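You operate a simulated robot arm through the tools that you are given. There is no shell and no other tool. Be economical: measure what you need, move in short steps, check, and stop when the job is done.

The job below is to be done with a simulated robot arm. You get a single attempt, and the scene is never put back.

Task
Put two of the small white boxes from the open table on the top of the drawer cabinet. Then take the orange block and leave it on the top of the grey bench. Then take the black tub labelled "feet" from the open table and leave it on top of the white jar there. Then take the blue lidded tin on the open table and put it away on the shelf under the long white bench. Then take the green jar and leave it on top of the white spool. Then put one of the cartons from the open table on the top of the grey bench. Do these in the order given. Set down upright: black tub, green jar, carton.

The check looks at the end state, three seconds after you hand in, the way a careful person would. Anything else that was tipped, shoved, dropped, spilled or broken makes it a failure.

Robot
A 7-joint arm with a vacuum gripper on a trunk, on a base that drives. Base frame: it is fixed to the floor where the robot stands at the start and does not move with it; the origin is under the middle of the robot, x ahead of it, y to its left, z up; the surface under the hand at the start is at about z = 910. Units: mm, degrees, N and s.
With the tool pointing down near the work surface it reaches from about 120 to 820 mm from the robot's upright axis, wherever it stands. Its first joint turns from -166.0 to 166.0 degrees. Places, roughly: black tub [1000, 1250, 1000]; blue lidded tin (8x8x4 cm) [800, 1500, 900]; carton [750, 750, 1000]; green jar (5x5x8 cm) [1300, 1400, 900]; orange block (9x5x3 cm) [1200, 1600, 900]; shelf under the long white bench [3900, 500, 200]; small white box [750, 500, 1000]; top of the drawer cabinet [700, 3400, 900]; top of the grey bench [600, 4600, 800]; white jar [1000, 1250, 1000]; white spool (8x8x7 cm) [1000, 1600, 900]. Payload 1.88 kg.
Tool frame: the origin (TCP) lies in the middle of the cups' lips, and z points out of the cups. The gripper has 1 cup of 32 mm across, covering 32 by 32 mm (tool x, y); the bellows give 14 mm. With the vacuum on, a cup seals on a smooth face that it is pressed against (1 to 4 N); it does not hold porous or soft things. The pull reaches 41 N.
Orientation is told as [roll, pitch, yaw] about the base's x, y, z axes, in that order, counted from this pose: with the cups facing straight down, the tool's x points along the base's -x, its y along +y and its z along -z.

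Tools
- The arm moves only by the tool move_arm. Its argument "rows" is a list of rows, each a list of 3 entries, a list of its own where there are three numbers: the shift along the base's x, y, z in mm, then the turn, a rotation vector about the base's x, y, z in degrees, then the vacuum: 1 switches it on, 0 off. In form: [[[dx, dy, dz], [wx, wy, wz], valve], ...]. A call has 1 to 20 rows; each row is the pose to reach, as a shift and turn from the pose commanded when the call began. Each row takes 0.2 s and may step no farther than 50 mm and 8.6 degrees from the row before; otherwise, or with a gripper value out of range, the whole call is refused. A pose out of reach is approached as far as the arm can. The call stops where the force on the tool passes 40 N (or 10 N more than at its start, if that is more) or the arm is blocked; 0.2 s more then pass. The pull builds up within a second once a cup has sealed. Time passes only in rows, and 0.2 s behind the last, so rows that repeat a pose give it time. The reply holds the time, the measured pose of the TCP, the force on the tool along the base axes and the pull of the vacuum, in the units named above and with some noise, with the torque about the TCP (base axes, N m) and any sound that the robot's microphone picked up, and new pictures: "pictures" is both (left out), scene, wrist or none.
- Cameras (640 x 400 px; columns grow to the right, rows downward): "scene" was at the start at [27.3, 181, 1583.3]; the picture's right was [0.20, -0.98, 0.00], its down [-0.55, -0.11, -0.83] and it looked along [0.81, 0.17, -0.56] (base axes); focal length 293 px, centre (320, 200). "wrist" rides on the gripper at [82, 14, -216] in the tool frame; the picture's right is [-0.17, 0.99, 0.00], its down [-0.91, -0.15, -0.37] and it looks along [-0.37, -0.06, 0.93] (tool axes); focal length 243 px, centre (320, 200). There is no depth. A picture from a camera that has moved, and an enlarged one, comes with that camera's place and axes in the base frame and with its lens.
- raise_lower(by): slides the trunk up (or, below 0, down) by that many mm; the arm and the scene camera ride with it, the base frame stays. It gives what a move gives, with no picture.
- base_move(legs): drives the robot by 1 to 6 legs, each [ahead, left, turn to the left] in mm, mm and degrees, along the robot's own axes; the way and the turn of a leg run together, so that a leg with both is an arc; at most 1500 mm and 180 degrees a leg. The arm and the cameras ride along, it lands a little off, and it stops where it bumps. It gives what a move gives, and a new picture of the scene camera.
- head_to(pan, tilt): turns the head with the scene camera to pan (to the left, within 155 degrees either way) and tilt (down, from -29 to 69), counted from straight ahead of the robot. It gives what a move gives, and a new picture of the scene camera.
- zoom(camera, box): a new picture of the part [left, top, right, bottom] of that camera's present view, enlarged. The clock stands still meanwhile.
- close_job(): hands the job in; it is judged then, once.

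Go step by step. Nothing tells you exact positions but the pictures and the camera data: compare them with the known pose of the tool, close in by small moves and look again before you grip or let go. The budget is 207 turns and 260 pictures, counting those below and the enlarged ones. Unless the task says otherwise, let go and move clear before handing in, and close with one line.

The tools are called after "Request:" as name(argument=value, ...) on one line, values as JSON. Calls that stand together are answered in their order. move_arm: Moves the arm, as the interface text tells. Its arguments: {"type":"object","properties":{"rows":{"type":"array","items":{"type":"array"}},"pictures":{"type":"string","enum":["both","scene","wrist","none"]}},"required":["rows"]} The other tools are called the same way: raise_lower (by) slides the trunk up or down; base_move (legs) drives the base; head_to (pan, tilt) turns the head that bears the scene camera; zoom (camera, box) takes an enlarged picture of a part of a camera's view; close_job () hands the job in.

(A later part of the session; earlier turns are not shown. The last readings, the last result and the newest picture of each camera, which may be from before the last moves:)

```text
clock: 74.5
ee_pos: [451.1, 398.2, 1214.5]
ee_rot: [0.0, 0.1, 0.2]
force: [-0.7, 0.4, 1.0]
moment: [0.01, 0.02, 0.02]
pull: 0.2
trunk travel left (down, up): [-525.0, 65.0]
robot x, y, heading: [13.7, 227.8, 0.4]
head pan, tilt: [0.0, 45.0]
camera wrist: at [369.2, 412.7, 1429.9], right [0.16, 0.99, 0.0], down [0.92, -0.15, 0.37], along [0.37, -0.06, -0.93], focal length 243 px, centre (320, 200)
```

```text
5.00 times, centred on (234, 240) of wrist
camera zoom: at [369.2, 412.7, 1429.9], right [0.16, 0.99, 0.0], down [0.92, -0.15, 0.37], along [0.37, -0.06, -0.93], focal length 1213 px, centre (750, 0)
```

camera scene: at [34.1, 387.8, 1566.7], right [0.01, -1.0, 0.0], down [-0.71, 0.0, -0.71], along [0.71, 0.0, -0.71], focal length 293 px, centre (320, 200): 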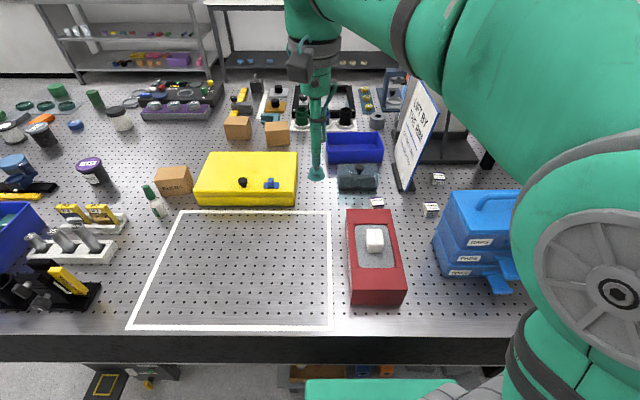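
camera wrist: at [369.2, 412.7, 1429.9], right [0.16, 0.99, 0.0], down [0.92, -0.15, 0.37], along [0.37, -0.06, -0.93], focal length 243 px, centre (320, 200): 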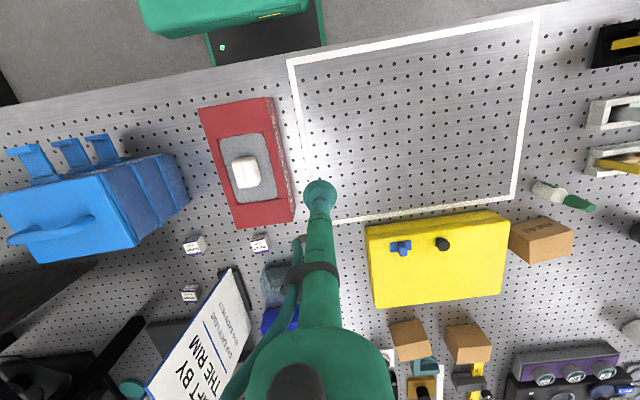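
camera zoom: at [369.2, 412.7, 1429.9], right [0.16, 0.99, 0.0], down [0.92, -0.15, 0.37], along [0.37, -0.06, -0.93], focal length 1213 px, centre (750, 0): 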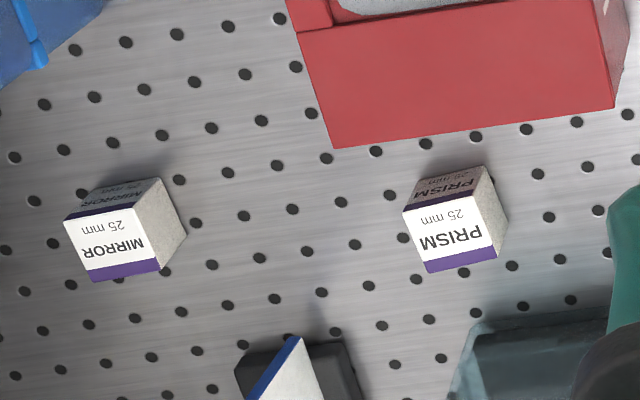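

PRISM box 2 is at about (658,221). Moving above it.

Request:
move_arm(rows=[[[35, -30, 0], [0, 0, 0], 0], [[70, -60, 0], [0, 0, 0], 0], [[105, -90, 0], [0, 0, 0], 0], [[140, -120, 0], [0, 0, 0], 0], [[175, -150, 0], [0, 0, 0], 0], [[206, -177, -10], [0, 0, 0], 0], [[206, -177, -50], [0, 0, 0], 0], [[206, -177, -95], [0, 0, 0], 0], [[206, -177, -140], [0, 0, 0], 0], [[206, -177, -185], [0, 0, 0], 0], [[206, -177, -230], [0, 0, 0], 0]])

Request:
zoom(camera="wrist", box=[256, 140, 384, 220])

Request:
zoom(camera="scene", box=[330, 165, 458, 245])

```text
clock: 76.9
ee_pos: [658.4, 220.0, 985.8]
ee_rot: [0.1, 0.2, 0.2]
force: [0.0, 0.3, -0.4]
moment: [0.0, 0.0, -0.01]
pull: 0.0
trunk travel left (down, up): [-525.0, 65.0]
robot x, y, heading: [14.8, 227.3, 0.5]
head pan, tilt: [0.0, 45.0]
camera scene: at [34.2, 387.8, 1566.7], right [0.01, -1.0, 0.0], down [-0.71, 0.0, -0.71], along [0.71, 0.0, -0.71], focal length 293 px, centre (320, 200)
camera wrist: at [575.5, 235.1, 1201.3], right [0.16, 0.99, 0.0], down [0.92, -0.15, 0.37], along [0.37, -0.06, -0.93], focal length 243 px, centre (320, 200)
```

scene: 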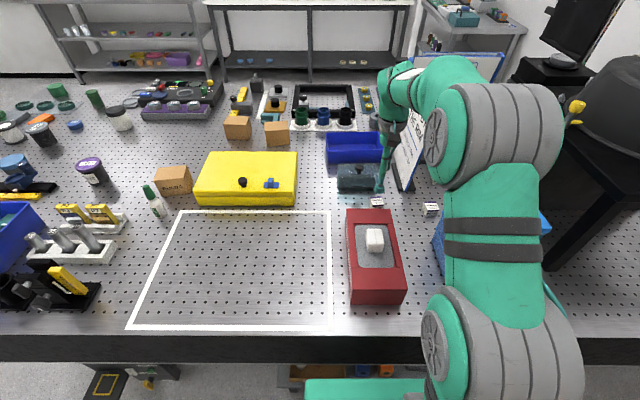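
wrist: 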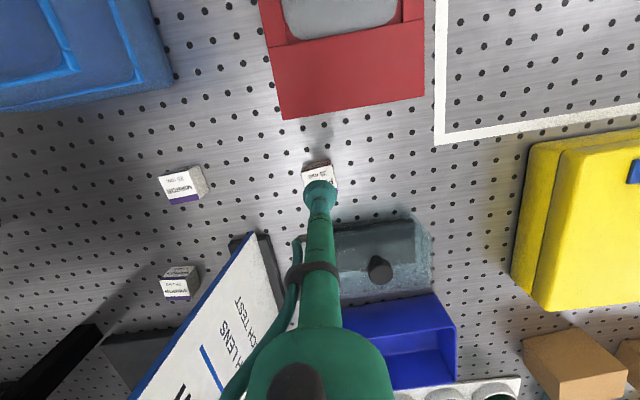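

```text
5.00 times, centred on (320, 180) of wrist
camera zoom: at [575.5, 235.1, 1201.3], right [0.16, 0.99, 0.0], down [0.92, -0.15, 0.37], along [0.37, -0.06, -0.93], focal length 1213 px, centre (320, 300)
```

zoom: 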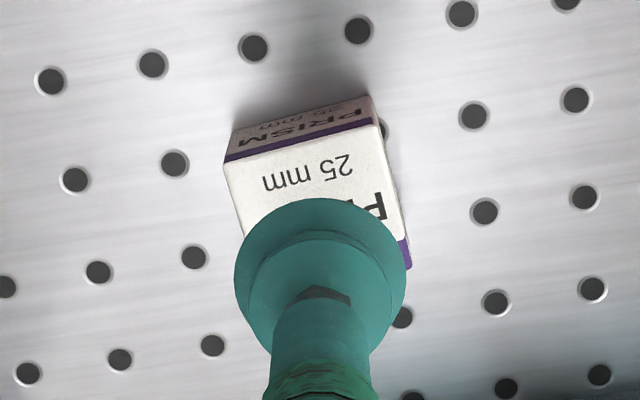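

```text
5.00 times, centred on (394, 205) of scene
camera zoom: at [34.2, 387.8, 1566.7], right [0.01, -1.0, 0.0], down [-0.71, 0.0, -0.71], along [0.71, 0.0, -0.71], focal length 1467 px, centre (-50, 175)
```

zoom: 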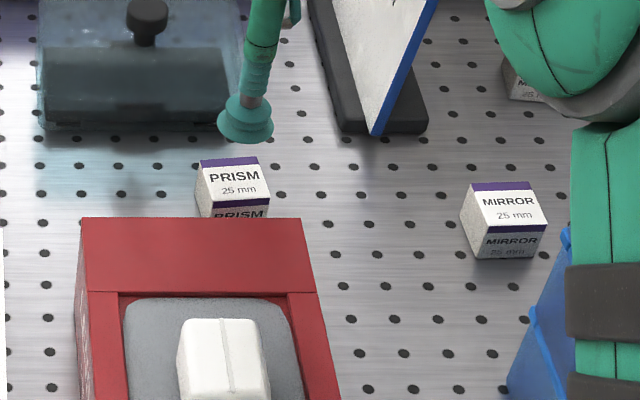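

Nearly centred; fine-adjust and press down with vacuum.

Request:
move_arm(rows=[[[1, 1.5, -25], [0, 0, 0], 1], [[1, 1.5, -40], [0, 0, 0], 1], [[1, 1.5, -44], [0, 0, 0], 1], [[1, 1.5, -47], [0, 0, 0], 1], [[1, 1.5, -49], [0, 0, 0], 1], [[1, 1.5, -49], [0, 0, 0], 1]], pictures="none")

```text
clock: 78.3
ee_pos: [658.4, 222.9, 938.2]
ee_rot: [0.0, -0.2, 0.4]
force: [-0.3, 0.7, 18.7]
moment: [-0.08, 0.01, 0.05]
pull: 40.6
trunk travel left (down, up): [-525.0, 65.0]
robot x, y, heading: [10.2, 226.4, 0.3]
head pan, tilt: [0.0, 45.0]
```

Sealed. Lift and retract.

Request:
move_arm(rows=[[[0, 0, 15], [0, 0, 0], 1], [[0, 0, 50], [0, 0, 0], 1], [[0, 0, 100], [0, 0, 0], 1], [[0, 0, 150], [0, 0, 0], 1], [[0, 0, 195], [0, 0, 0], 1], [[-20, 20, 235], [0, 0, 0], 1], [[-50, 50, 255], [0, 0, 0], 1], [[-80, 80, 265], [0, 0, 0], 1], [[-110, 110, 265], [0, 0, 0], 1], [[-140, 140, 265], [0, 0, 0], 1], [[-170, 170, 265], [0, 0, 0], 1], [[-200, 200, 265], [0, 0, 0], 1]], pictures="wrist")

Request:
base_move(legs=[[0, 1500, 0], [0, 800, 0], [0, 0, 90], [100, -690, 0]])

```text
clock: 80.9
ee_pos: [459.1, 422.3, 1200.7]
ee_rot: [0.0, 0.1, 0.2]
force: [-0.2, -0.3, 0.4]
moment: [0.01, 0.04, 0.02]
pull: 40.7
trunk travel left (down, up): [-525.0, 65.0]
robot x, y, heading: [11.5, 223.4, 0.4]
head pan, tilt: [0.0, 45.0]
camera wrist: at [377.1, 436.8, 1416.0], right [0.16, 0.99, 0.0], down [0.92, -0.15, 0.37], along [0.37, -0.06, -0.93], focal length 243 px, centre (320, 200)
```

wrist: 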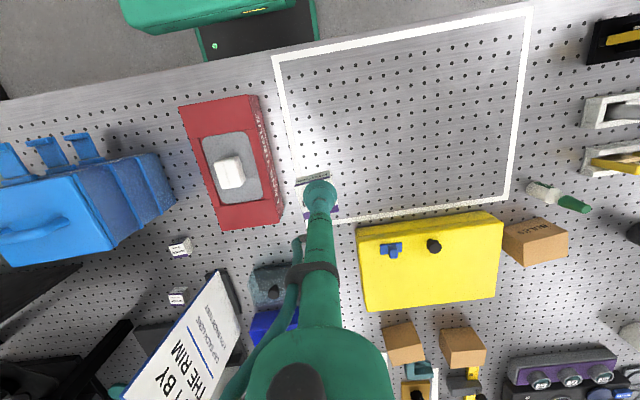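

```text
clock: 99.6
ee_pos: [480.4, 3099.7, 1200.4]
ee_rot: [0.0, 0.1, 91.1]
force: [0.1, -0.2, 0.4]
moment: [0.02, 0.04, 0.01]
pull: 40.7
trunk travel left (down, up): [-525.0, 65.0]
robot x, y, heading: [686.2, 2658.1, 91.2]
head pan, tilt: [0.0, 45.0]
camera scene: at [520.8, 2673.8, 1566.7], right [1.0, 0.02, 0.0], down [0.02, -0.71, -0.71], along [-0.02, 0.71, -0.71], focal length 293 px, centre (320, 200)
```

scene: 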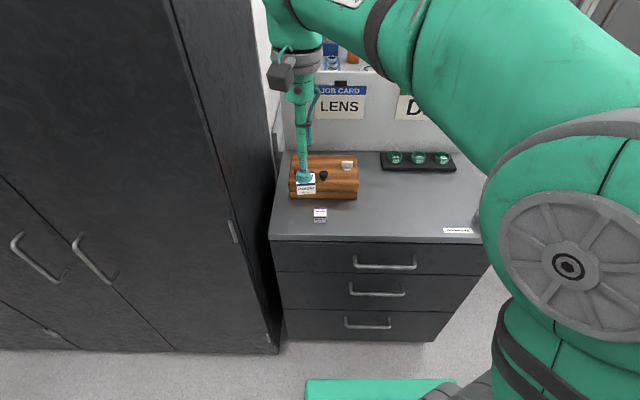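

Now placing box 2 at about (620,3265), 110 mm right of the first.

Request:
move_arm(rows=[[[30, 35, 0], [0, 0, 0], 1], [[60, 70, 0], [0, 0, 0], 1], [[90, 105, 0], [0, 0, 0], 1], [[120, 140, 0], [0, 0, 0], 1], [[142, 165, -10], [0, 0, 0], 1], [[142, 165, -55], [0, 0, 0], 1], [[142, 165, -100], [0, 0, 0], 1], [[142, 165, -145], [0, 0, 0], 1], [[142, 165, -190], [0, 0, 0], 1], [[142, 165, -230], [0, 0, 0], 1]])

```text
clock: 101.8
ee_pos: [622.0, 3265.6, 969.6]
ee_rot: [0.0, 0.2, 91.1]
force: [-0.4, 0.1, -0.2]
moment: [-0.02, 0.0, -0.01]
pull: 40.6
trunk travel left (down, up): [-525.0, 65.0]
robot x, y, heading: [683.2, 2658.2, 91.2]
head pan, tilt: [0.0, 45.0]
camera scene: at [520.7, 2673.9, 1566.7], right [1.0, 0.02, 0.0], down [0.02, -0.71, -0.71], along [-0.02, 0.71, -0.71], focal length 293 px, centre (320, 200)
camera wrist: at [609.8, 3184.4, 1185.6], right [-0.99, 0.15, 0.0], down [0.13, 0.92, 0.37], along [0.05, 0.37, -0.93], focal length 243 px, centre (320, 200)
```

scene: 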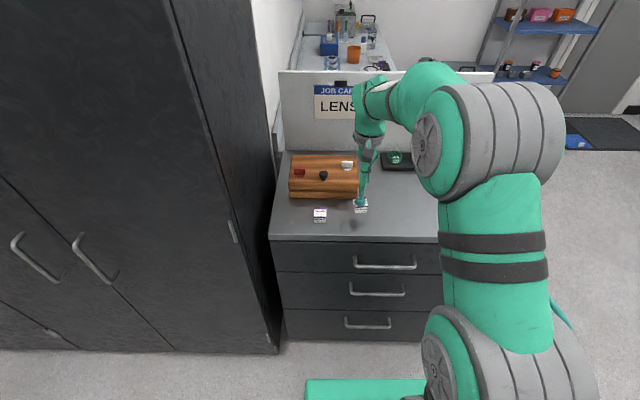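
wrist: 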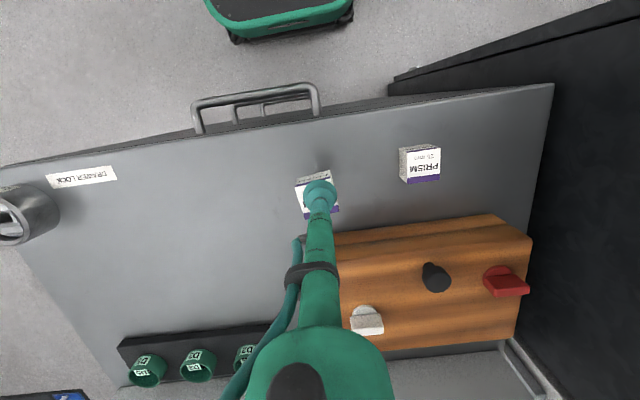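

Good spot; lowering to contact and releasing.

Request:
move_arm(rows=[[[0, 0, -25], [0, 0, 0], 1], [[0, 0, -36], [0, 0, 0], 1], [[0, 0, -40], [0, 0, 0], 1], [[0, 0, -43], [0, 0, 0], 1], [[0, 0, -43], [0, 0, 0], 1]], pictures="none")

```text
clock: 103.0
ee_pos: [621.9, 3265.4, 928.8]
ee_rot: [0.0, -0.1, 91.2]
force: [-0.4, -1.6, 10.9]
moment: [0.03, 0.01, -0.03]
pull: 40.3
trunk travel left (down, up): [-525.0, 65.0]
robot x, y, heading: [686.5, 2656.2, 91.2]
head pan, tilt: [0.0, 45.0]
```

Request:
move_arm(rows=[[[0, 0, 2], [0, 0, 0], 0], [[0, 0, 2], [0, 0, 0], 0], [[0, 0, 2], [0, 0, 0], 0], [[0, 0, 2], [0, 0, 0], 0], [[0, 0, 6], [0, 0, 0], 0], [[0, 0, 20], [0, 0, 0], 0], [[0, 0, 60], [0, 0, 0], 0], [[0, -10, 105], [0, 0, 0], 0], [[0, -30, 145], [0, 0, 0], 0], [[0, -60, 180], [0, 0, 0], 0], [[0, -90, 215], [0, 0, 0], 0], [[0, -130, 240], [0, 0, 0], 0], [[0, -170, 260], [0, 0, 0], 0], [[0, -210, 280], [0, 0, 0], 0]], pictures="scene")

```text
clock: 106.0
ee_pos: [620.6, 3054.3, 1206.6]
ee_rot: [0.0, 0.0, 91.3]
force: [0.6, -0.2, -0.1]
moment: [0.01, 0.02, 0.01]
pull: 0.1
trunk travel left (down, up): [-525.0, 65.0]
robot x, y, heading: [686.2, 2658.3, 91.5]
head pan, tilt: [0.0, 45.0]
camera scene: at [520.8, 2673.7, 1566.6], right [1.0, 0.02, 0.0], down [0.02, -0.71, -0.71], along [-0.02, 0.71, -0.71], focal length 293 px, centre (320, 200)
```

scene: 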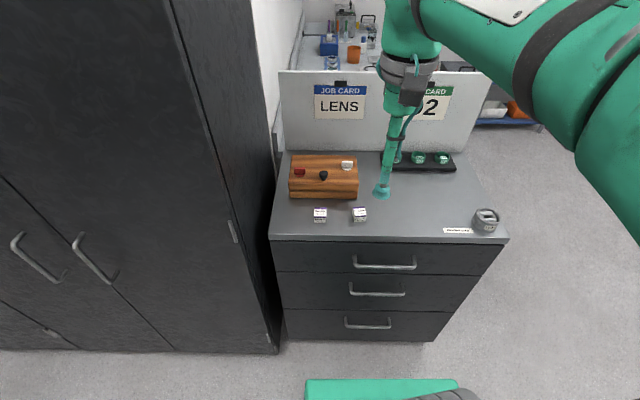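

Both boxes placed. Now back off, turn to face the table's left end and look.

Request:
base_move(legs=[[-150, 0, 0], [0, 0, -90], [450, 0, 0], [0, 0, -91]])

Request:
head_to(pan=20, tilt=40)

```text
clock: 117.4
ee_pos: [1187.9, 2115.1, 1206.5]
ee_rot: [-0.1, 0.1, -89.9]
force: [0.7, 0.0, 0.5]
moment: [0.0, 0.03, 0.03]
pull: 0.0
trunk travel left (down, up): [-525.0, 65.0]
robot x, y, heading: [1133.0, 2514.4, -90.4]
head pan, tilt: [0.0, 45.0]
camera scene: at [1297.6, 2492.0, 1566.7], right [-1.0, 0.0, 0.0], down [0.0, 0.71, -0.71], along [0.0, -0.71, -0.71], focal length 293 px, centre (320, 200)
```

scene: 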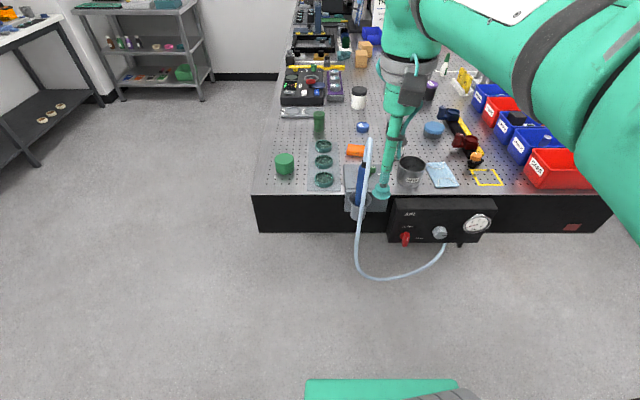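

```text
clock: 118.2
ee_pos: [1187.2, 2115.0, 1207.2]
ee_rot: [0.0, 0.1, -89.9]
force: [0.4, 0.2, 0.7]
moment: [-0.01, -0.01, 0.0]
pull: 0.1
trunk travel left (down, up): [-525.0, 65.0]
robot x, y, heading: [1133.1, 2514.0, -90.3]
head pan, tilt: [20.0, 40.0]
camera scene: at [1326.6, 2493.4, 1573.9], right [-0.94, -0.34, 0.0], down [-0.22, 0.6, -0.77], along [0.26, -0.72, -0.64], focal length 293 px, centre (320, 200)
```

scene: 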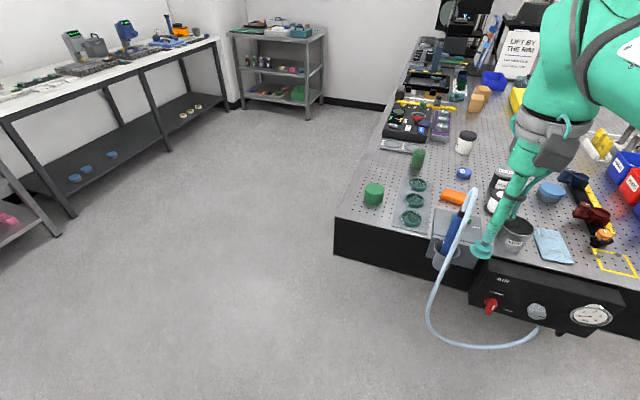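

The table's far side (x>1500) has a wide clear aisle; I'll approach the orange block and others from there, facing −x.

Request:
base_move(legs=[[0, 780, 0], [0, 0, -90], [0, 900, 0]])

Request:
head_to(pan=0, tilt=40)

```text
clock: 130.6
ee_pos: [1506.8, 1570.8, 1206.8]
ee_rot: [-0.1, 0.2, 179.6]
force: [0.1, 0.2, -0.6]
moment: [0.0, 0.02, -0.02]
pull: 0.1
trunk travel left (down, up): [-525.0, 65.0]
robot x, y, heading: [1909.5, 1625.6, 179.3]
head pan, tilt: [20.0, 40.0]
camera scene: at [1885.3, 1427.8, 1573.9], right [-0.33, 0.94, 0.0], down [0.61, 0.21, -0.77], along [-0.72, -0.26, -0.64], focal length 293 px, centre (320, 200)
```

scene: 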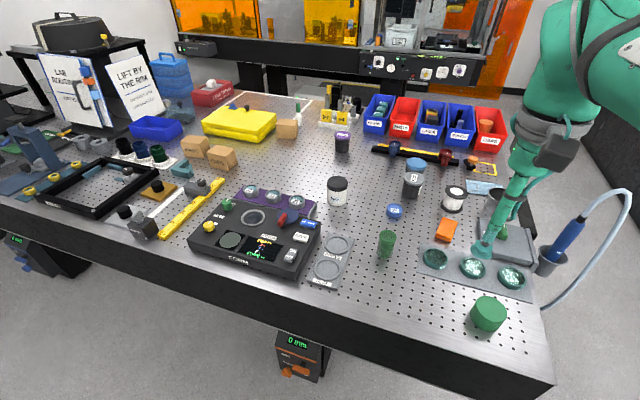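

```text
clock: 131.4
ee_pos: [1506.8, 1569.8, 1208.0]
ee_rot: [0.1, 0.2, 179.5]
force: [-1.0, -0.1, 0.3]
moment: [-0.05, 0.02, 0.0]
pull: 0.1
trunk travel left (down, up): [-525.0, 65.0]
robot x, y, heading: [1900.6, 1620.0, 179.6]
head pan, tilt: [0.0, 40.0]
camera scene: at [1880.4, 1456.8, 1573.9], right [0.01, 1.0, 0.0], down [0.64, 0.0, -0.77], along [-0.77, 0.01, -0.64], focal length 293 px, centre (320, 200)
```

scene: 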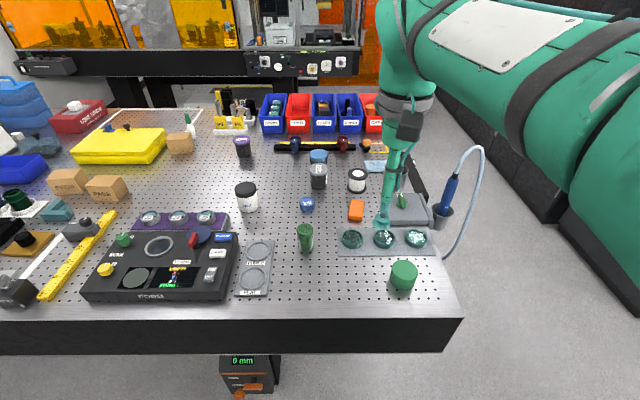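

The orange block is at about (1158,1583). Drive 110 mm closer, then look with the wrist camera.

Request:
base_move(legs=[[110, 0, 0]])

Request:
move_arm(rows=[[[-40, 0, 0], [0, 0, 0], 0], [[-80, 4, 0], [0, 0, 0], 0], [[-120, 6, 0], [0, 0, 0], 0], [[-160, 8, 0], [0, 0, 0], 0], [[-200, 10, 0], [0, 0, 0], 0], [[-240, 10, -10], [0, 0, 0], 0], [[-240, 10, -50], [0, 0, 0], 0], [[-240, 10, -90], [0, 0, 0], 0], [[-240, 10, -130], [0, 0, 0], 0]])

Request:
zoom(camera="wrist", box=[240, 130, 400, 230])

Request:
zoom(camera="scene", box=[280, 140, 440, 240])

```text
clock: 132.6
ee_pos: [1395.6, 1569.9, 1206.7]
ee_rot: [-0.1, 0.1, 179.5]
force: [1.6, 0.5, -0.9]
moment: [0.02, -0.03, -0.01]
pull: 0.1
trunk travel left (down, up): [-525.0, 65.0]
robot x, y, heading: [1794.4, 1624.3, 179.4]
head pan, tilt: [0.0, 40.0]
camera scene: at [1769.6, 1457.8, 1573.9], right [0.01, 1.0, 0.0], down [0.64, -0.01, -0.77], along [-0.77, 0.01, -0.64], focal length 293 px, centre (320, 200)
```

scene: 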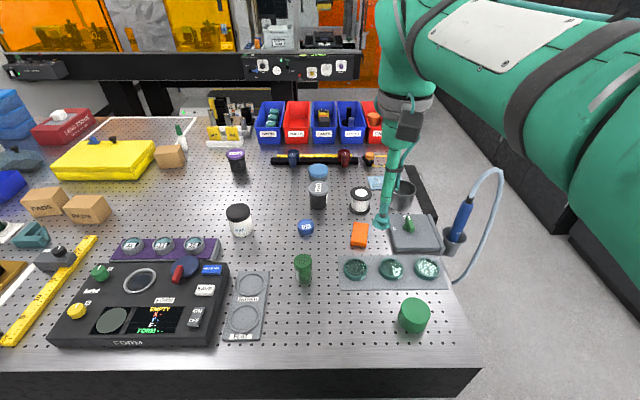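

```text
clock: 134.6
ee_pos: [1156.8, 1581.2, 1075.7]
ee_rot: [0.0, 0.2, 179.4]
force: [-0.5, -0.3, -0.2]
moment: [-0.01, 0.0, -0.01]
pull: 0.0
trunk travel left (down, up): [-525.0, 65.0]
robot x, y, heading: [1798.1, 1622.0, 179.5]
head pan, tilt: [0.0, 40.0]
camera scene: at [1769.5, 1457.8, 1574.0], right [0.01, 1.0, 0.0], down [0.64, -0.01, -0.77], along [-0.77, 0.01, -0.64], focal length 293 px, centre (320, 200)
camera wrist: at [1237.9, 1567.8, 1291.4], right [-0.17, -0.98, 0.0], down [-0.91, 0.16, 0.37], along [-0.37, 0.07, -0.93], focal length 243 px, centre (320, 200)
```

scene: 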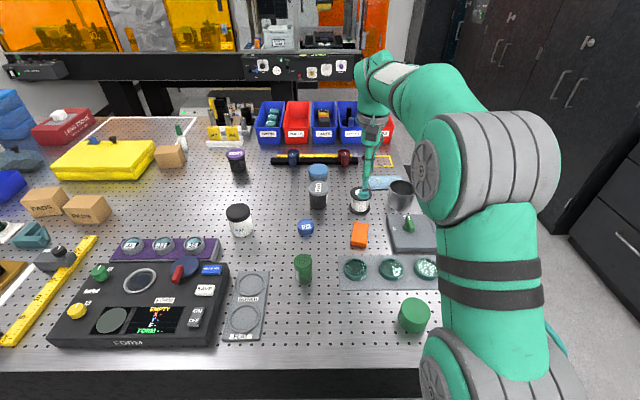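
wrist: 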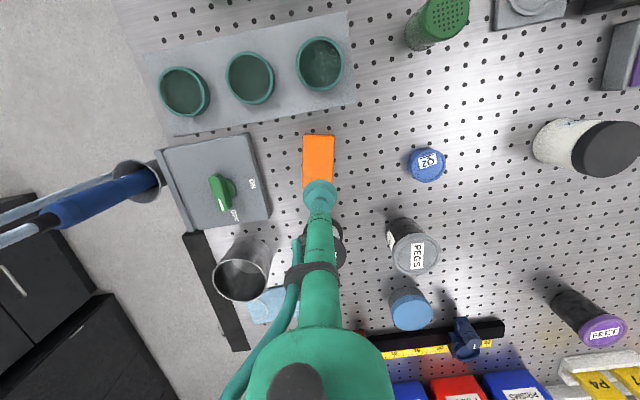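

```text
4.00 times, centred on (320, 180) of wrist
camera zoom: at [1237.9, 1567.8, 1291.4], right [-0.17, -0.98, 0.0], down [-0.91, 0.16, 0.37], along [-0.37, 0.07, -0.93], focal length 970 px, centre (320, 280)
```

zoom: 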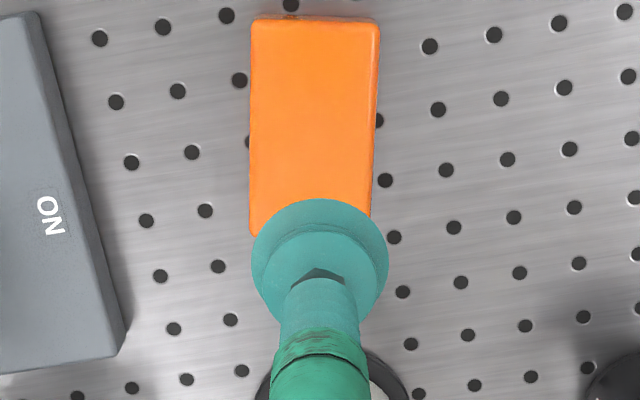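

```text
4.00 times, centred on (360, 190) of scene
camera zoom: at [1769.5, 1457.8, 1574.0], right [0.01, 1.0, 0.0], down [0.64, -0.01, -0.77], along [-0.77, 0.01, -0.64], focal length 1174 px, centre (160, 240)
```

zoom: 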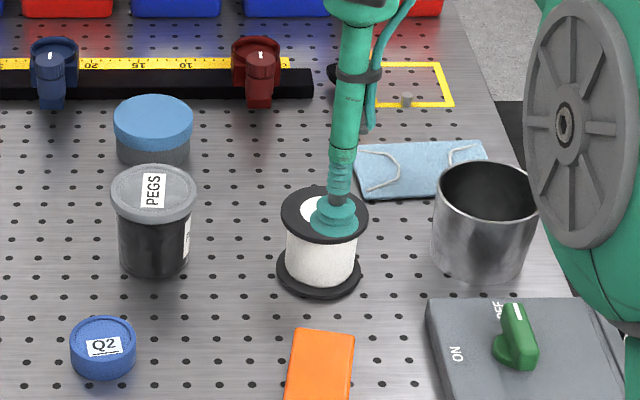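

The orange block is centred at about (1160,1585), top z≈940. Pressing down on it.

Request:
move_arm(rows=[[[3, 4, -45], [0, 0, 0], 0], [[3, 4, -90], [0, 0, 0], 1], [[3, 4, -115], [0, 0, 0], 1], [[3, 4, -125], [0, 0, 0], 1], [[3, 4, -131], [0, 0, 0], 1], [[3, 4, -135], [0, 0, 0], 1], [[3, 4, -137], [0, 0, 0], 1], [[3, 4, -137], [0, 0, 0], 1]], pictures="scene")

Request:
zoom(camera="scene", box=[320, 190, 400, 240])

```text
clock: 136.4
ee_pos: [1159.0, 1585.6, 939.5]
ee_rot: [0.0, 0.2, 179.5]
force: [-0.8, 0.3, -0.4]
moment: [0.02, -0.02, 0.04]
pull: 0.0
trunk travel left (down, up): [-525.0, 65.0]
robot x, y, heading: [1794.6, 1623.9, 179.8]
head pan, tilt: [0.0, 40.0]
camera scene: at [1769.8, 1457.8, 1573.9], right [0.01, 1.0, 0.0], down [0.64, -0.01, -0.77], along [-0.77, 0.01, -0.64], focal length 293 px, centre (320, 200)
```

scene: 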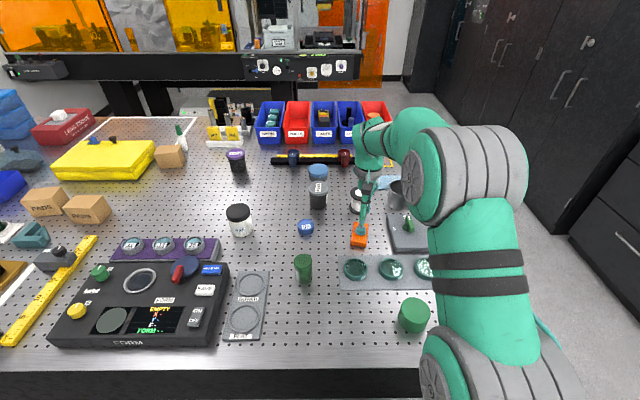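

```text
8.00 times, centred on (360, 215) of scene
camera zoom: at [1769.8, 1457.8, 1573.9], right [0.01, 1.0, 0.0], down [0.64, -0.01, -0.77], along [-0.77, 0.01, -0.64], focal length 2347 px, centre (0, 80)
```

zoom: 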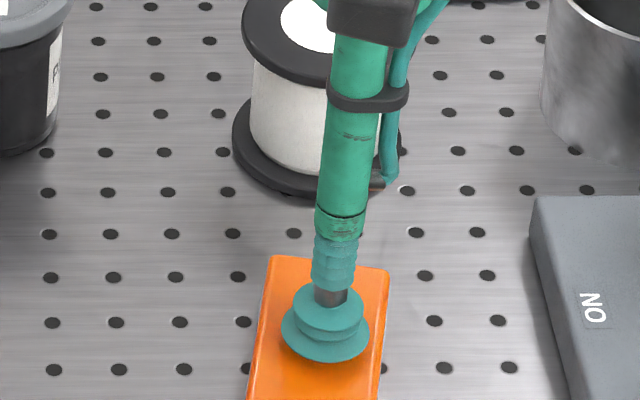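

Not yet touching; continue down in small steps.

Request:
move_arm(rows=[[[2, 0, -3], [0, 0, 0], 1], [[2, 0, -6], [0, 0, 0], 1], [[2, 0, -6], [0, 0, 0], 1]], pictures="none")

Request:
move_arm(rows=[[[0, 0, -2], [0, 0, 0], 1], [[0, 0, -3], [0, 0, 0], 1], [[0, 0, -3], [0, 0, 0], 1], [[0, 0, -3], [0, 0, 0], 1]], pictures="none")

```text
clock: 137.2
ee_pos: [1161.4, 1586.1, 934.0]
ee_rot: [-0.1, 0.1, 179.5]
force: [0.0, 0.0, -0.3]
moment: [0.0, 0.0, -0.01]
pull: 40.6
trunk travel left (down, up): [-525.0, 65.0]
robot x, y, heading: [1793.4, 1623.6, 179.4]
head pan, tilt: [0.0, 40.0]
```

```text
clock: 138.2
ee_pos: [1160.7, 1584.0, 931.1]
ee_rot: [0.1, 0.0, 179.5]
force: [0.9, 0.8, 7.8]
moment: [0.0, 0.02, 0.01]
pull: 40.5
trunk travel left (down, up): [-525.0, 65.0]
robot x, y, heading: [1796.3, 1624.5, 179.6]
head pan, tilt: [0.0, 40.0]
```

Sealed. Lift and retract, then drive to the grey bench.

Request:
move_arm(rows=[[[0, 0, 15], [0, 0, 0], 1], [[0, 0, 50], [0, 0, 0], 1], [[0, 0, 95], [0, 0, 0], 1], [[0, 0, 140], [0, 0, 0], 1], [[0, 0, 185], [0, 0, 0], 1], [[0, 0, 230], [0, 0, 0], 1], [[40, 0, 255], [0, 0, 0], 1], [[80, 0, 265], [0, 0, 0], 1], [[125, 0, 270], [0, 0, 0], 1], [[170, 0, 270], [0, 0, 0], 1], [[215, 0, 270], [0, 0, 0], 1], [[245, 0, 270], [0, 0, 0], 1]], pictures="wrist")

Request:
base_move(legs=[[-150, 0, 0], [0, -1000, 0]])

Request:
head_to(pan=-45, tilt=25)

```text
clock: 140.8
ee_pos: [1409.3, 1585.0, 1200.3]
ee_rot: [0.0, 0.1, 179.5]
force: [0.2, 0.0, -0.9]
moment: [-0.01, -0.02, -0.01]
pull: 40.8
trunk travel left (down, up): [-525.0, 65.0]
robot x, y, heading: [1795.0, 1620.2, 179.5]
head pan, tilt: [0.0, 40.0]
camera wrist: at [1489.6, 1571.4, 1416.2], right [-0.17, -0.98, 0.0], down [-0.91, 0.16, 0.37], along [-0.37, 0.07, -0.93], focal length 243 px, centre (320, 200)
```

wrist: 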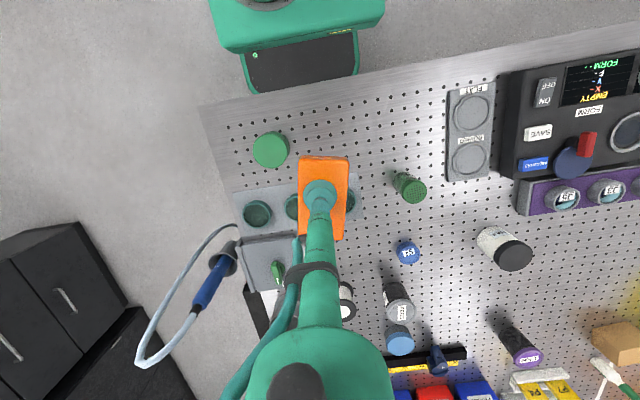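

```text
clock: 147.0
ee_pos: [1563.0, 2594.3, 1201.2]
ee_rot: [0.0, 0.0, 179.8]
force: [-0.2, 0.4, -1.2]
moment: [-0.02, -0.05, -0.02]
pull: 40.4
trunk travel left (down, up): [-525.0, 65.0]
robot x, y, heading: [1953.4, 2630.3, 179.9]
head pan, tilt: [0.0, 40.0]
camera scene: at [1926.4, 2469.0, 1573.9], right [0.0, 1.0, 0.0], down [0.64, 0.0, -0.77], along [-0.77, 0.0, -0.64], focal length 293 px, centre (320, 200)
```

scene: 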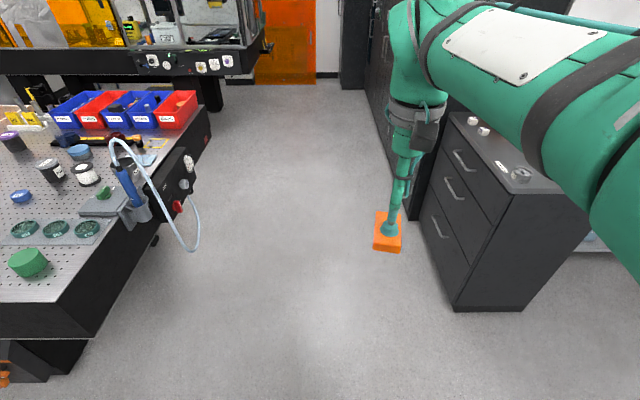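

```text
clock: 148.2
ee_pos: [1563.8, 2594.2, 1200.2]
ee_rot: [0.1, 0.1, 179.8]
force: [0.6, 0.1, -1.1]
moment: [-0.01, 0.02, 0.0]
pull: 41.1
trunk travel left (down, up): [-525.0, 65.0]
robot x, y, heading: [1953.5, 2632.6, 179.8]
head pan, tilt: [-45.0, 25.0]
camera scene: at [1946.5, 2534.0, 1597.2], right [0.71, 0.7, 0.0], down [0.3, -0.3, -0.91], along [-0.64, 0.64, -0.42], focal length 293 px, centre (320, 200)
```

scene: 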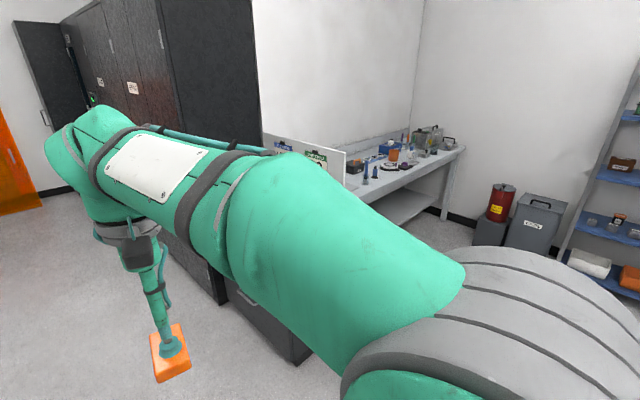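

The grey bench runs along the left wall beyond the cabinet. Driving alongside it.

Request:
base_move(legs=[[0, -1500, 0], [350, -400, 0]])

Request:
head_to(pan=0, tilt=30)

```text
clock: 158.2
ee_pos: [1212.5, 4472.8, 1200.9]
ee_rot: [0.0, 0.1, -179.7]
force: [1.3, -0.1, -1.0]
moment: [0.01, -0.02, 0.04]
pull: 40.4
trunk travel left (down, up): [-525.0, 65.0]
robot x, y, heading: [1603.0, 4514.8, -179.6]
head pan, tilt: [-45.0, 25.0]
camera scene: at [1595.5, 4416.7, 1597.3], right [0.7, 0.71, 0.0], down [0.3, -0.3, -0.91], along [-0.65, 0.64, -0.42], focal length 293 px, centre (320, 200)
```

scene: 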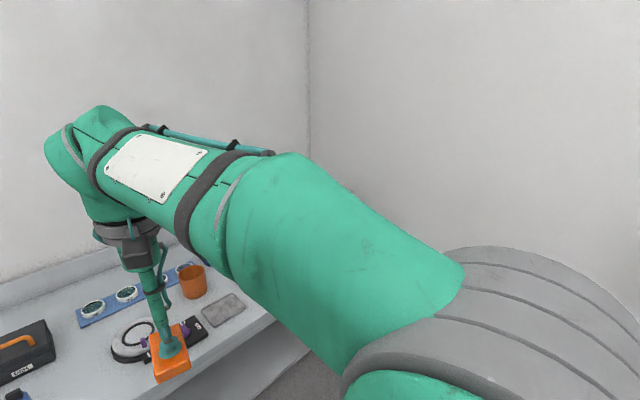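

```text
clock: 159.3
ee_pos: [1212.0, 4473.7, 1201.1]
ee_rot: [0.0, 0.1, -179.6]
force: [0.6, 0.2, -0.6]
moment: [0.0, -0.01, 0.0]
pull: 40.8
trunk travel left (down, up): [-525.0, 65.0]
robot x, y, heading: [1601.2, 4516.8, -179.5]
head pan, tilt: [0.0, 30.0]
camera scene: at [1570.7, 4351.4, 1589.3], right [-0.01, 1.0, 0.0], down [0.5, 0.0, -0.87], along [-0.87, -0.01, -0.5], focal length 293 px, centre (320, 200)
```

scene: 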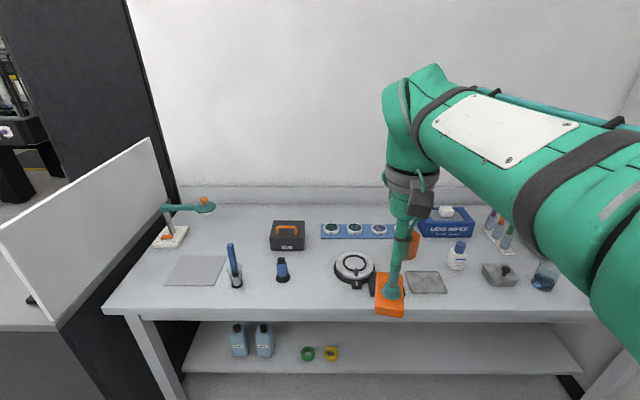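

I'll drive a little closer and look down with the wrist camera at the gap between the black cup and the round instrument.

Request:
base_move(legs=[[180, 100, 0]])

Request:
move_arm(rows=[[[-40, -10, 0], [0, 0, 0], 1], [[-80, -20, 0], [0, 0, 0], 1], [[-120, -30, 0], [0, 0, 0], 1], [[-160, -40, 0], [0, 0, 0], 1], [[-200, -50, 0], [0, 0, 0], 1]])

```text
clock: 160.9
ee_pos: [1033.0, 4370.6, 1199.6]
ee_rot: [0.0, 0.2, -179.7]
force: [0.4, 0.1, -0.6]
moment: [-0.01, -0.03, -0.01]
pull: 41.1
trunk travel left (down, up): [-525.0, 65.0]
robot x, y, heading: [1422.6, 4415.7, -179.7]
head pan, tilt: [0.0, 30.0]
camera scene: at [1392.5, 4250.2, 1589.3], right [-0.01, 1.0, 0.0], down [0.5, 0.0, -0.87], along [-0.87, -0.01, -0.5], focal length 293 px, centre (320, 200)
```

scene: 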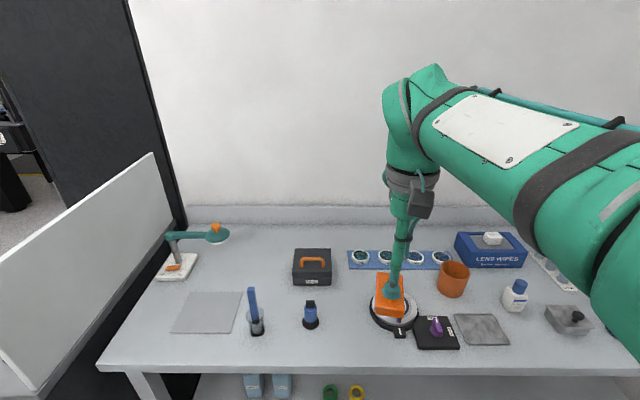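

```text
clock: 162.1
ee_pos: [832.3, 4322.2, 1200.7]
ee_rot: [0.0, 0.2, -179.6]
force: [0.2, 0.7, -0.7]
moment: [0.0, 0.0, -0.02]
pull: 40.6
trunk travel left (down, up): [-525.0, 65.0]
robot x, y, heading: [1424.7, 4415.2, -179.2]
head pan, tilt: [0.0, 30.0]
camera scene: at [1392.1, 4250.2, 1589.2], right [-0.01, 1.0, 0.0], down [0.5, 0.0, -0.87], along [-0.87, -0.01, -0.5], focal length 293 px, centre (320, 200)
camera wrist: at [914.3, 4310.6, 1416.2], right [-0.16, -0.99, 0.0], down [-0.92, 0.15, 0.37], along [-0.37, 0.06, -0.93], focal length 243 px, centre (320, 200)
```

scene: 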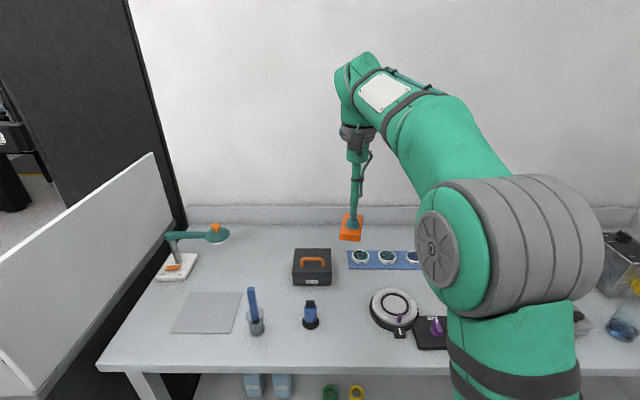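
wrist: 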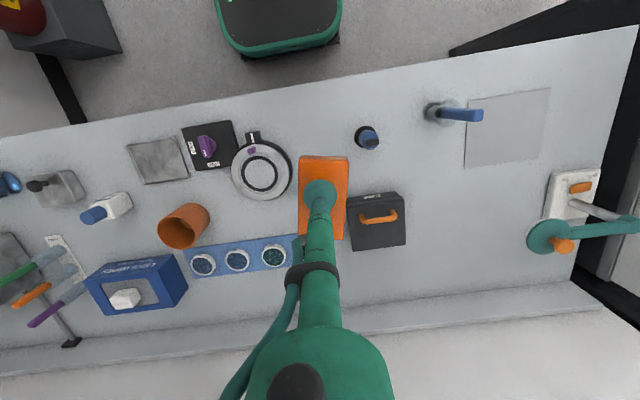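

Bench top is at z≈850; the gap at (838,4325) is free. Lowering toward it.

Request:
move_arm(rows=[[[3, 2, -45], [0, 0, 0], 1], [[6, 3, -90], [0, 0, 0], 1], [[6, 3, -135], [0, 0, 0], 1], [[6, 3, -180], [0, 0, 0], 1], [[6, 3, -225], [0, 0, 0], 1], [[6, 3, -265], [0, 0, 0], 1]])

```text
clock: 163.5
ee_pos: [840.0, 4324.6, 936.0]
ee_rot: [0.0, 0.1, -179.5]
force: [0.0, -0.3, -1.0]
moment: [-0.01, 0.01, 0.02]
pull: 40.8
trunk travel left (down, up): [-525.0, 65.0]
robot x, y, heading: [1424.2, 4417.4, -179.7]
head pan, tilt: [0.0, 30.0]
camera scene: at [1392.5, 4250.3, 1589.3], right [-0.01, 1.0, 0.0], down [0.5, 0.0, -0.87], along [-0.87, -0.01, -0.5], focal length 293 px, centre (320, 200)
camera wrist: at [921.7, 4312.8, 1151.2], right [-0.16, -0.99, 0.0], down [-0.92, 0.15, 0.37], along [-0.37, 0.06, -0.93], focal length 243 px, centre (320, 200)
```

scene: 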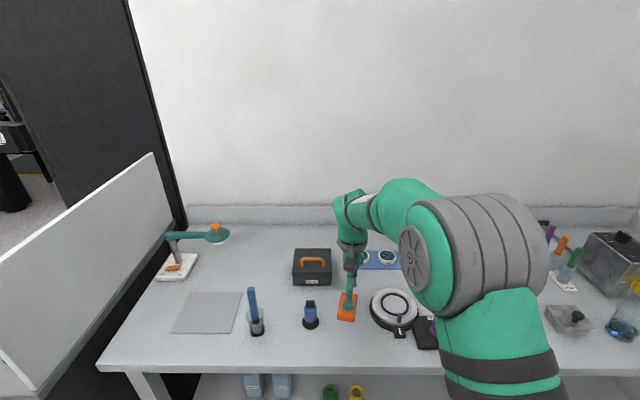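
wrist: 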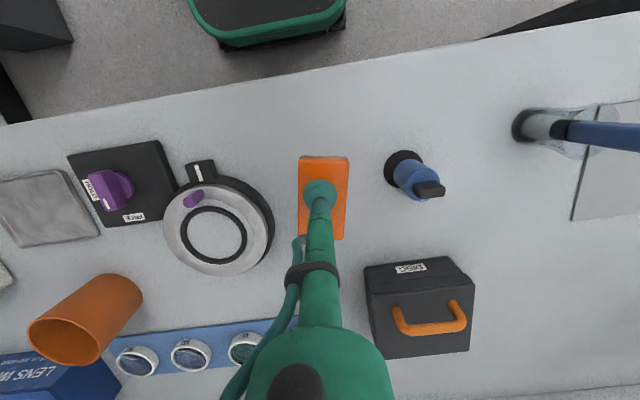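

Clear both sides. Lowering to contact.

Request:
move_arm(rows=[[[0, -8, -30], [0, 0, 0], 1], [[0, -8, -52], [0, 0, 0], 1], [[0, -8, -58], [0, 0, 0], 1], [[0, -8, -62], [0, 0, 0], 1], [[0, -8, -62], [0, 0, 0], 1]], pictures="none")

```text
clock: 164.7
ee_pos: [839.3, 4316.4, 873.4]
ee_rot: [0.0, 0.2, -179.6]
force: [-0.3, -0.7, -1.3]
moment: [-0.01, -0.02, -0.01]
pull: 40.1
trunk travel left (down, up): [-525.0, 65.0]
robot x, y, heading: [1427.1, 4415.0, -179.8]
head pan, tilt: [0.0, 30.0]
```

Request:
move_arm(rows=[[[0, 0, -3], [0, 0, 0], 1], [[0, 0, -5], [0, 0, 0], 1], [[0, 0, -5], [0, 0, 0], 1]], pictures="wrist")

```text
clock: 165.5
ee_pos: [839.6, 4316.8, 871.5]
ee_rot: [0.2, -0.1, -179.6]
force: [1.9, -0.9, 20.0]
moment: [0.0, 0.04, -0.1]
pull: 40.7
trunk travel left (down, up): [-525.0, 65.0]
robot x, y, heading: [1422.2, 4413.7, -179.5]
head pan, tilt: [0.0, 30.0]
camera wrist: at [921.6, 4304.7, 1086.2], right [-0.16, -0.99, 0.0], down [-0.91, 0.15, 0.38], along [-0.37, 0.06, -0.93], focal length 243 px, centre (320, 200)
```

wrist: 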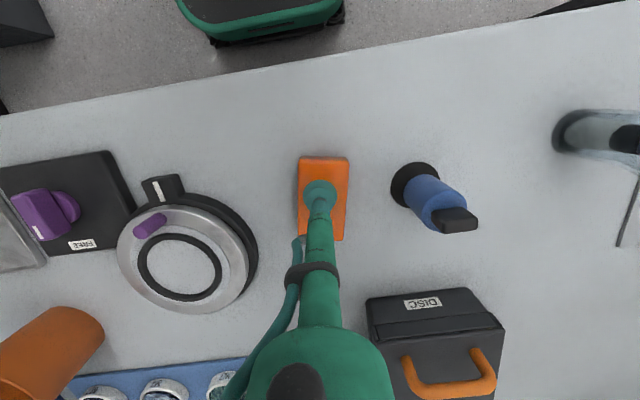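

Contact. Release and rise.

Request:
move_arm(rows=[[[0, 0, 3], [0, 0, 0], 0], [[0, 0, 3], [0, 0, 0], 0], [[0, 0, 3], [0, 0, 0], 0], [[0, 0, 3], [0, 0, 0], 0], [[0, 0, 8], [0, 0, 0], 0], [[0, 0, 25], [0, 0, 0], 0], [[0, 0, 65], [0, 0, 0], 0], [[0, 0, 110], [0, 0, 0], 0], [[0, 0, 155], [0, 0, 0], 0], [[0, 0, 200], [0, 0, 0], 0], [[0, 0, 245], [0, 0, 0], 0], [[0, 0, 290], [0, 0, 0], 0], [[40, 5, 315], [0, 0, 0], 0], [[85, 10, 330], [0, 0, 0], 0], [[130, 20, 330], [0, 0, 0], 0], [[175, 30, 330], [0, 0, 0], 0], [[220, 40, 330], [0, 0, 0], 0]], pictures="scene")

```text
clock: 169.1
ee_pos: [1060.8, 4356.1, 1198.9]
ee_rot: [0.0, 0.1, -179.6]
force: [0.0, 0.1, -0.2]
moment: [-0.01, -0.03, -0.01]
pull: 0.1
trunk travel left (down, up): [-525.0, 65.0]
robot x, y, heading: [1423.6, 4417.4, -179.8]
head pan, tilt: [0.0, 30.0]
camera scene: at [1392.9, 4250.3, 1589.3], right [-0.01, 1.0, 0.0], down [0.5, 0.0, -0.87], along [-0.87, -0.01, -0.5], focal length 293 px, centre (320, 200)
```

scene: 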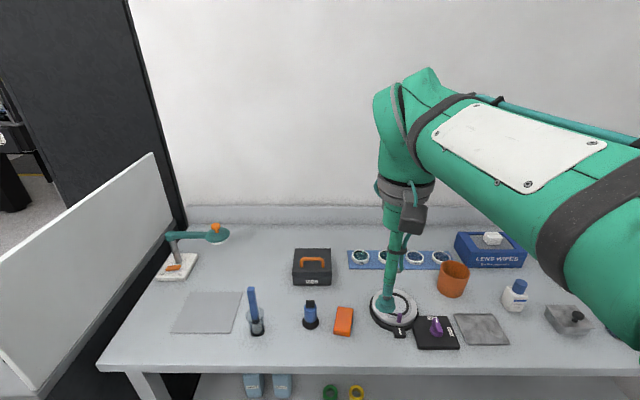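

Orange block is placed. Now to the front side of the open table for the black "FEET" tub, around (790,1145).

Request:
base_move(legs=[[-520, 0, 0], [0, 1500, 0], [0, 420, 0], [1500, 0, 0], [450, 0, 0], [0, 0, 180]])

```text
clock: 198.0
ee_pos: [366.4, 2534.8, 1199.2]
ee_rot: [0.0, 0.1, -2.0]
force: [-0.4, -0.3, 0.3]
moment: [-0.01, 0.02, -0.03]
pull: 0.1
trunk travel left (down, up): [-525.0, 65.0]
robot x, y, heading: [-0.3, 2489.0, -2.1]
head pan, tilt: [0.0, 30.0]
camera scene: at [38.7, 2652.0, 1589.3], right [-0.03, -1.0, 0.0], down [-0.5, 0.02, -0.87], along [0.87, -0.03, -0.5], focal length 293 px, centre (320, 200)
```

scene: 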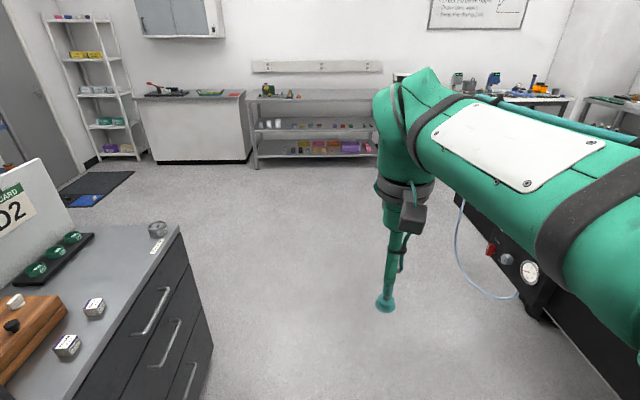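

Request:
base_move(legs=[[0, 0, 2], [0, -1340, 0]])

Request:
head_to(pan=0, tilt=45)

Request:
zoom(camera="scene", box=[230, 80, 390, 180])

```text
clock: 205.0
ee_pos: [359.0, 1204.5, 1199.0]
ee_rot: [0.0, 0.1, -0.6]
force: [-0.6, 0.2, -0.4]
moment: [-0.04, 0.01, 0.04]
pull: 0.1
trunk travel left (down, up): [-525.0, 65.0]
robot x, y, heading: [-5.0, 1152.4, -0.6]
head pan, tilt: [0.0, 30.0]
camera scene: at [28.5, 1315.3, 1589.3], right [-0.01, -1.0, 0.0], down [-0.5, 0.01, -0.87], along [0.87, -0.01, -0.5], focal length 293 px, centre (320, 200)
```

scene: 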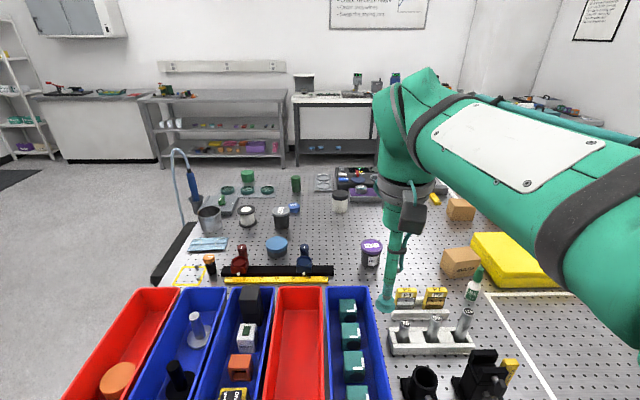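

```text
clock: 205.8
ee_pos: [358.9, 1204.8, 1199.1]
ee_rot: [0.0, 0.1, -0.6]
force: [-0.9, 0.6, 0.5]
moment: [0.03, 0.01, 0.03]
pull: 0.1
trunk travel left (down, up): [-525.0, 65.0]
robot x, y, heading: [-5.7, 1151.5, -0.5]
head pan, tilt: [0.0, 45.0]
camera scene: at [19.4, 1315.4, 1566.7], right [-0.01, -1.0, 0.0], down [-0.71, 0.01, -0.71], along [0.71, -0.01, -0.71], focal length 293 px, centre (320, 200)
```

scene: 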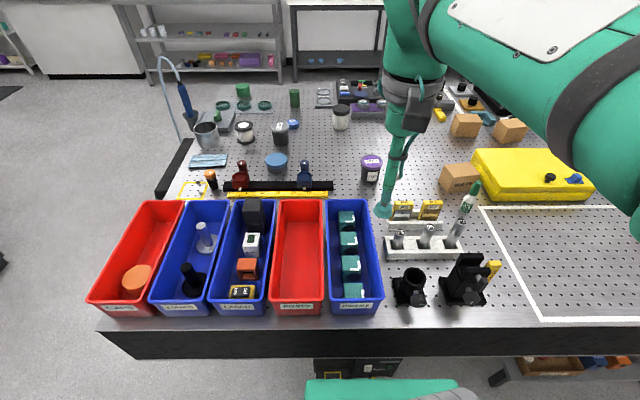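

```text
4.00 times, centred on (310, 130) of scene
camera zoom: at [19.4, 1315.4, 1566.7], right [-0.01, -1.0, 0.0], down [-0.71, 0.01, -0.71], along [0.71, -0.01, -0.71], focal length 1174 px, centre (360, 480)
```

zoom: 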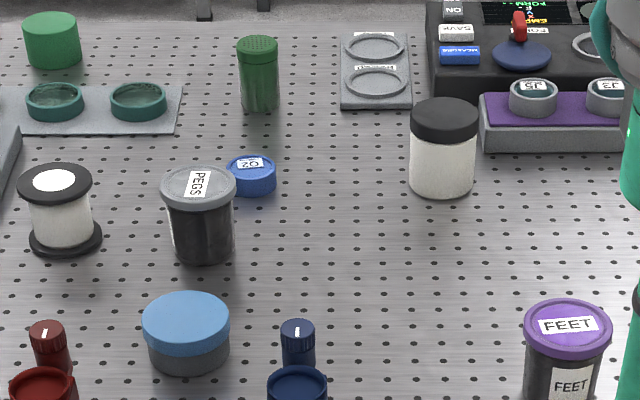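

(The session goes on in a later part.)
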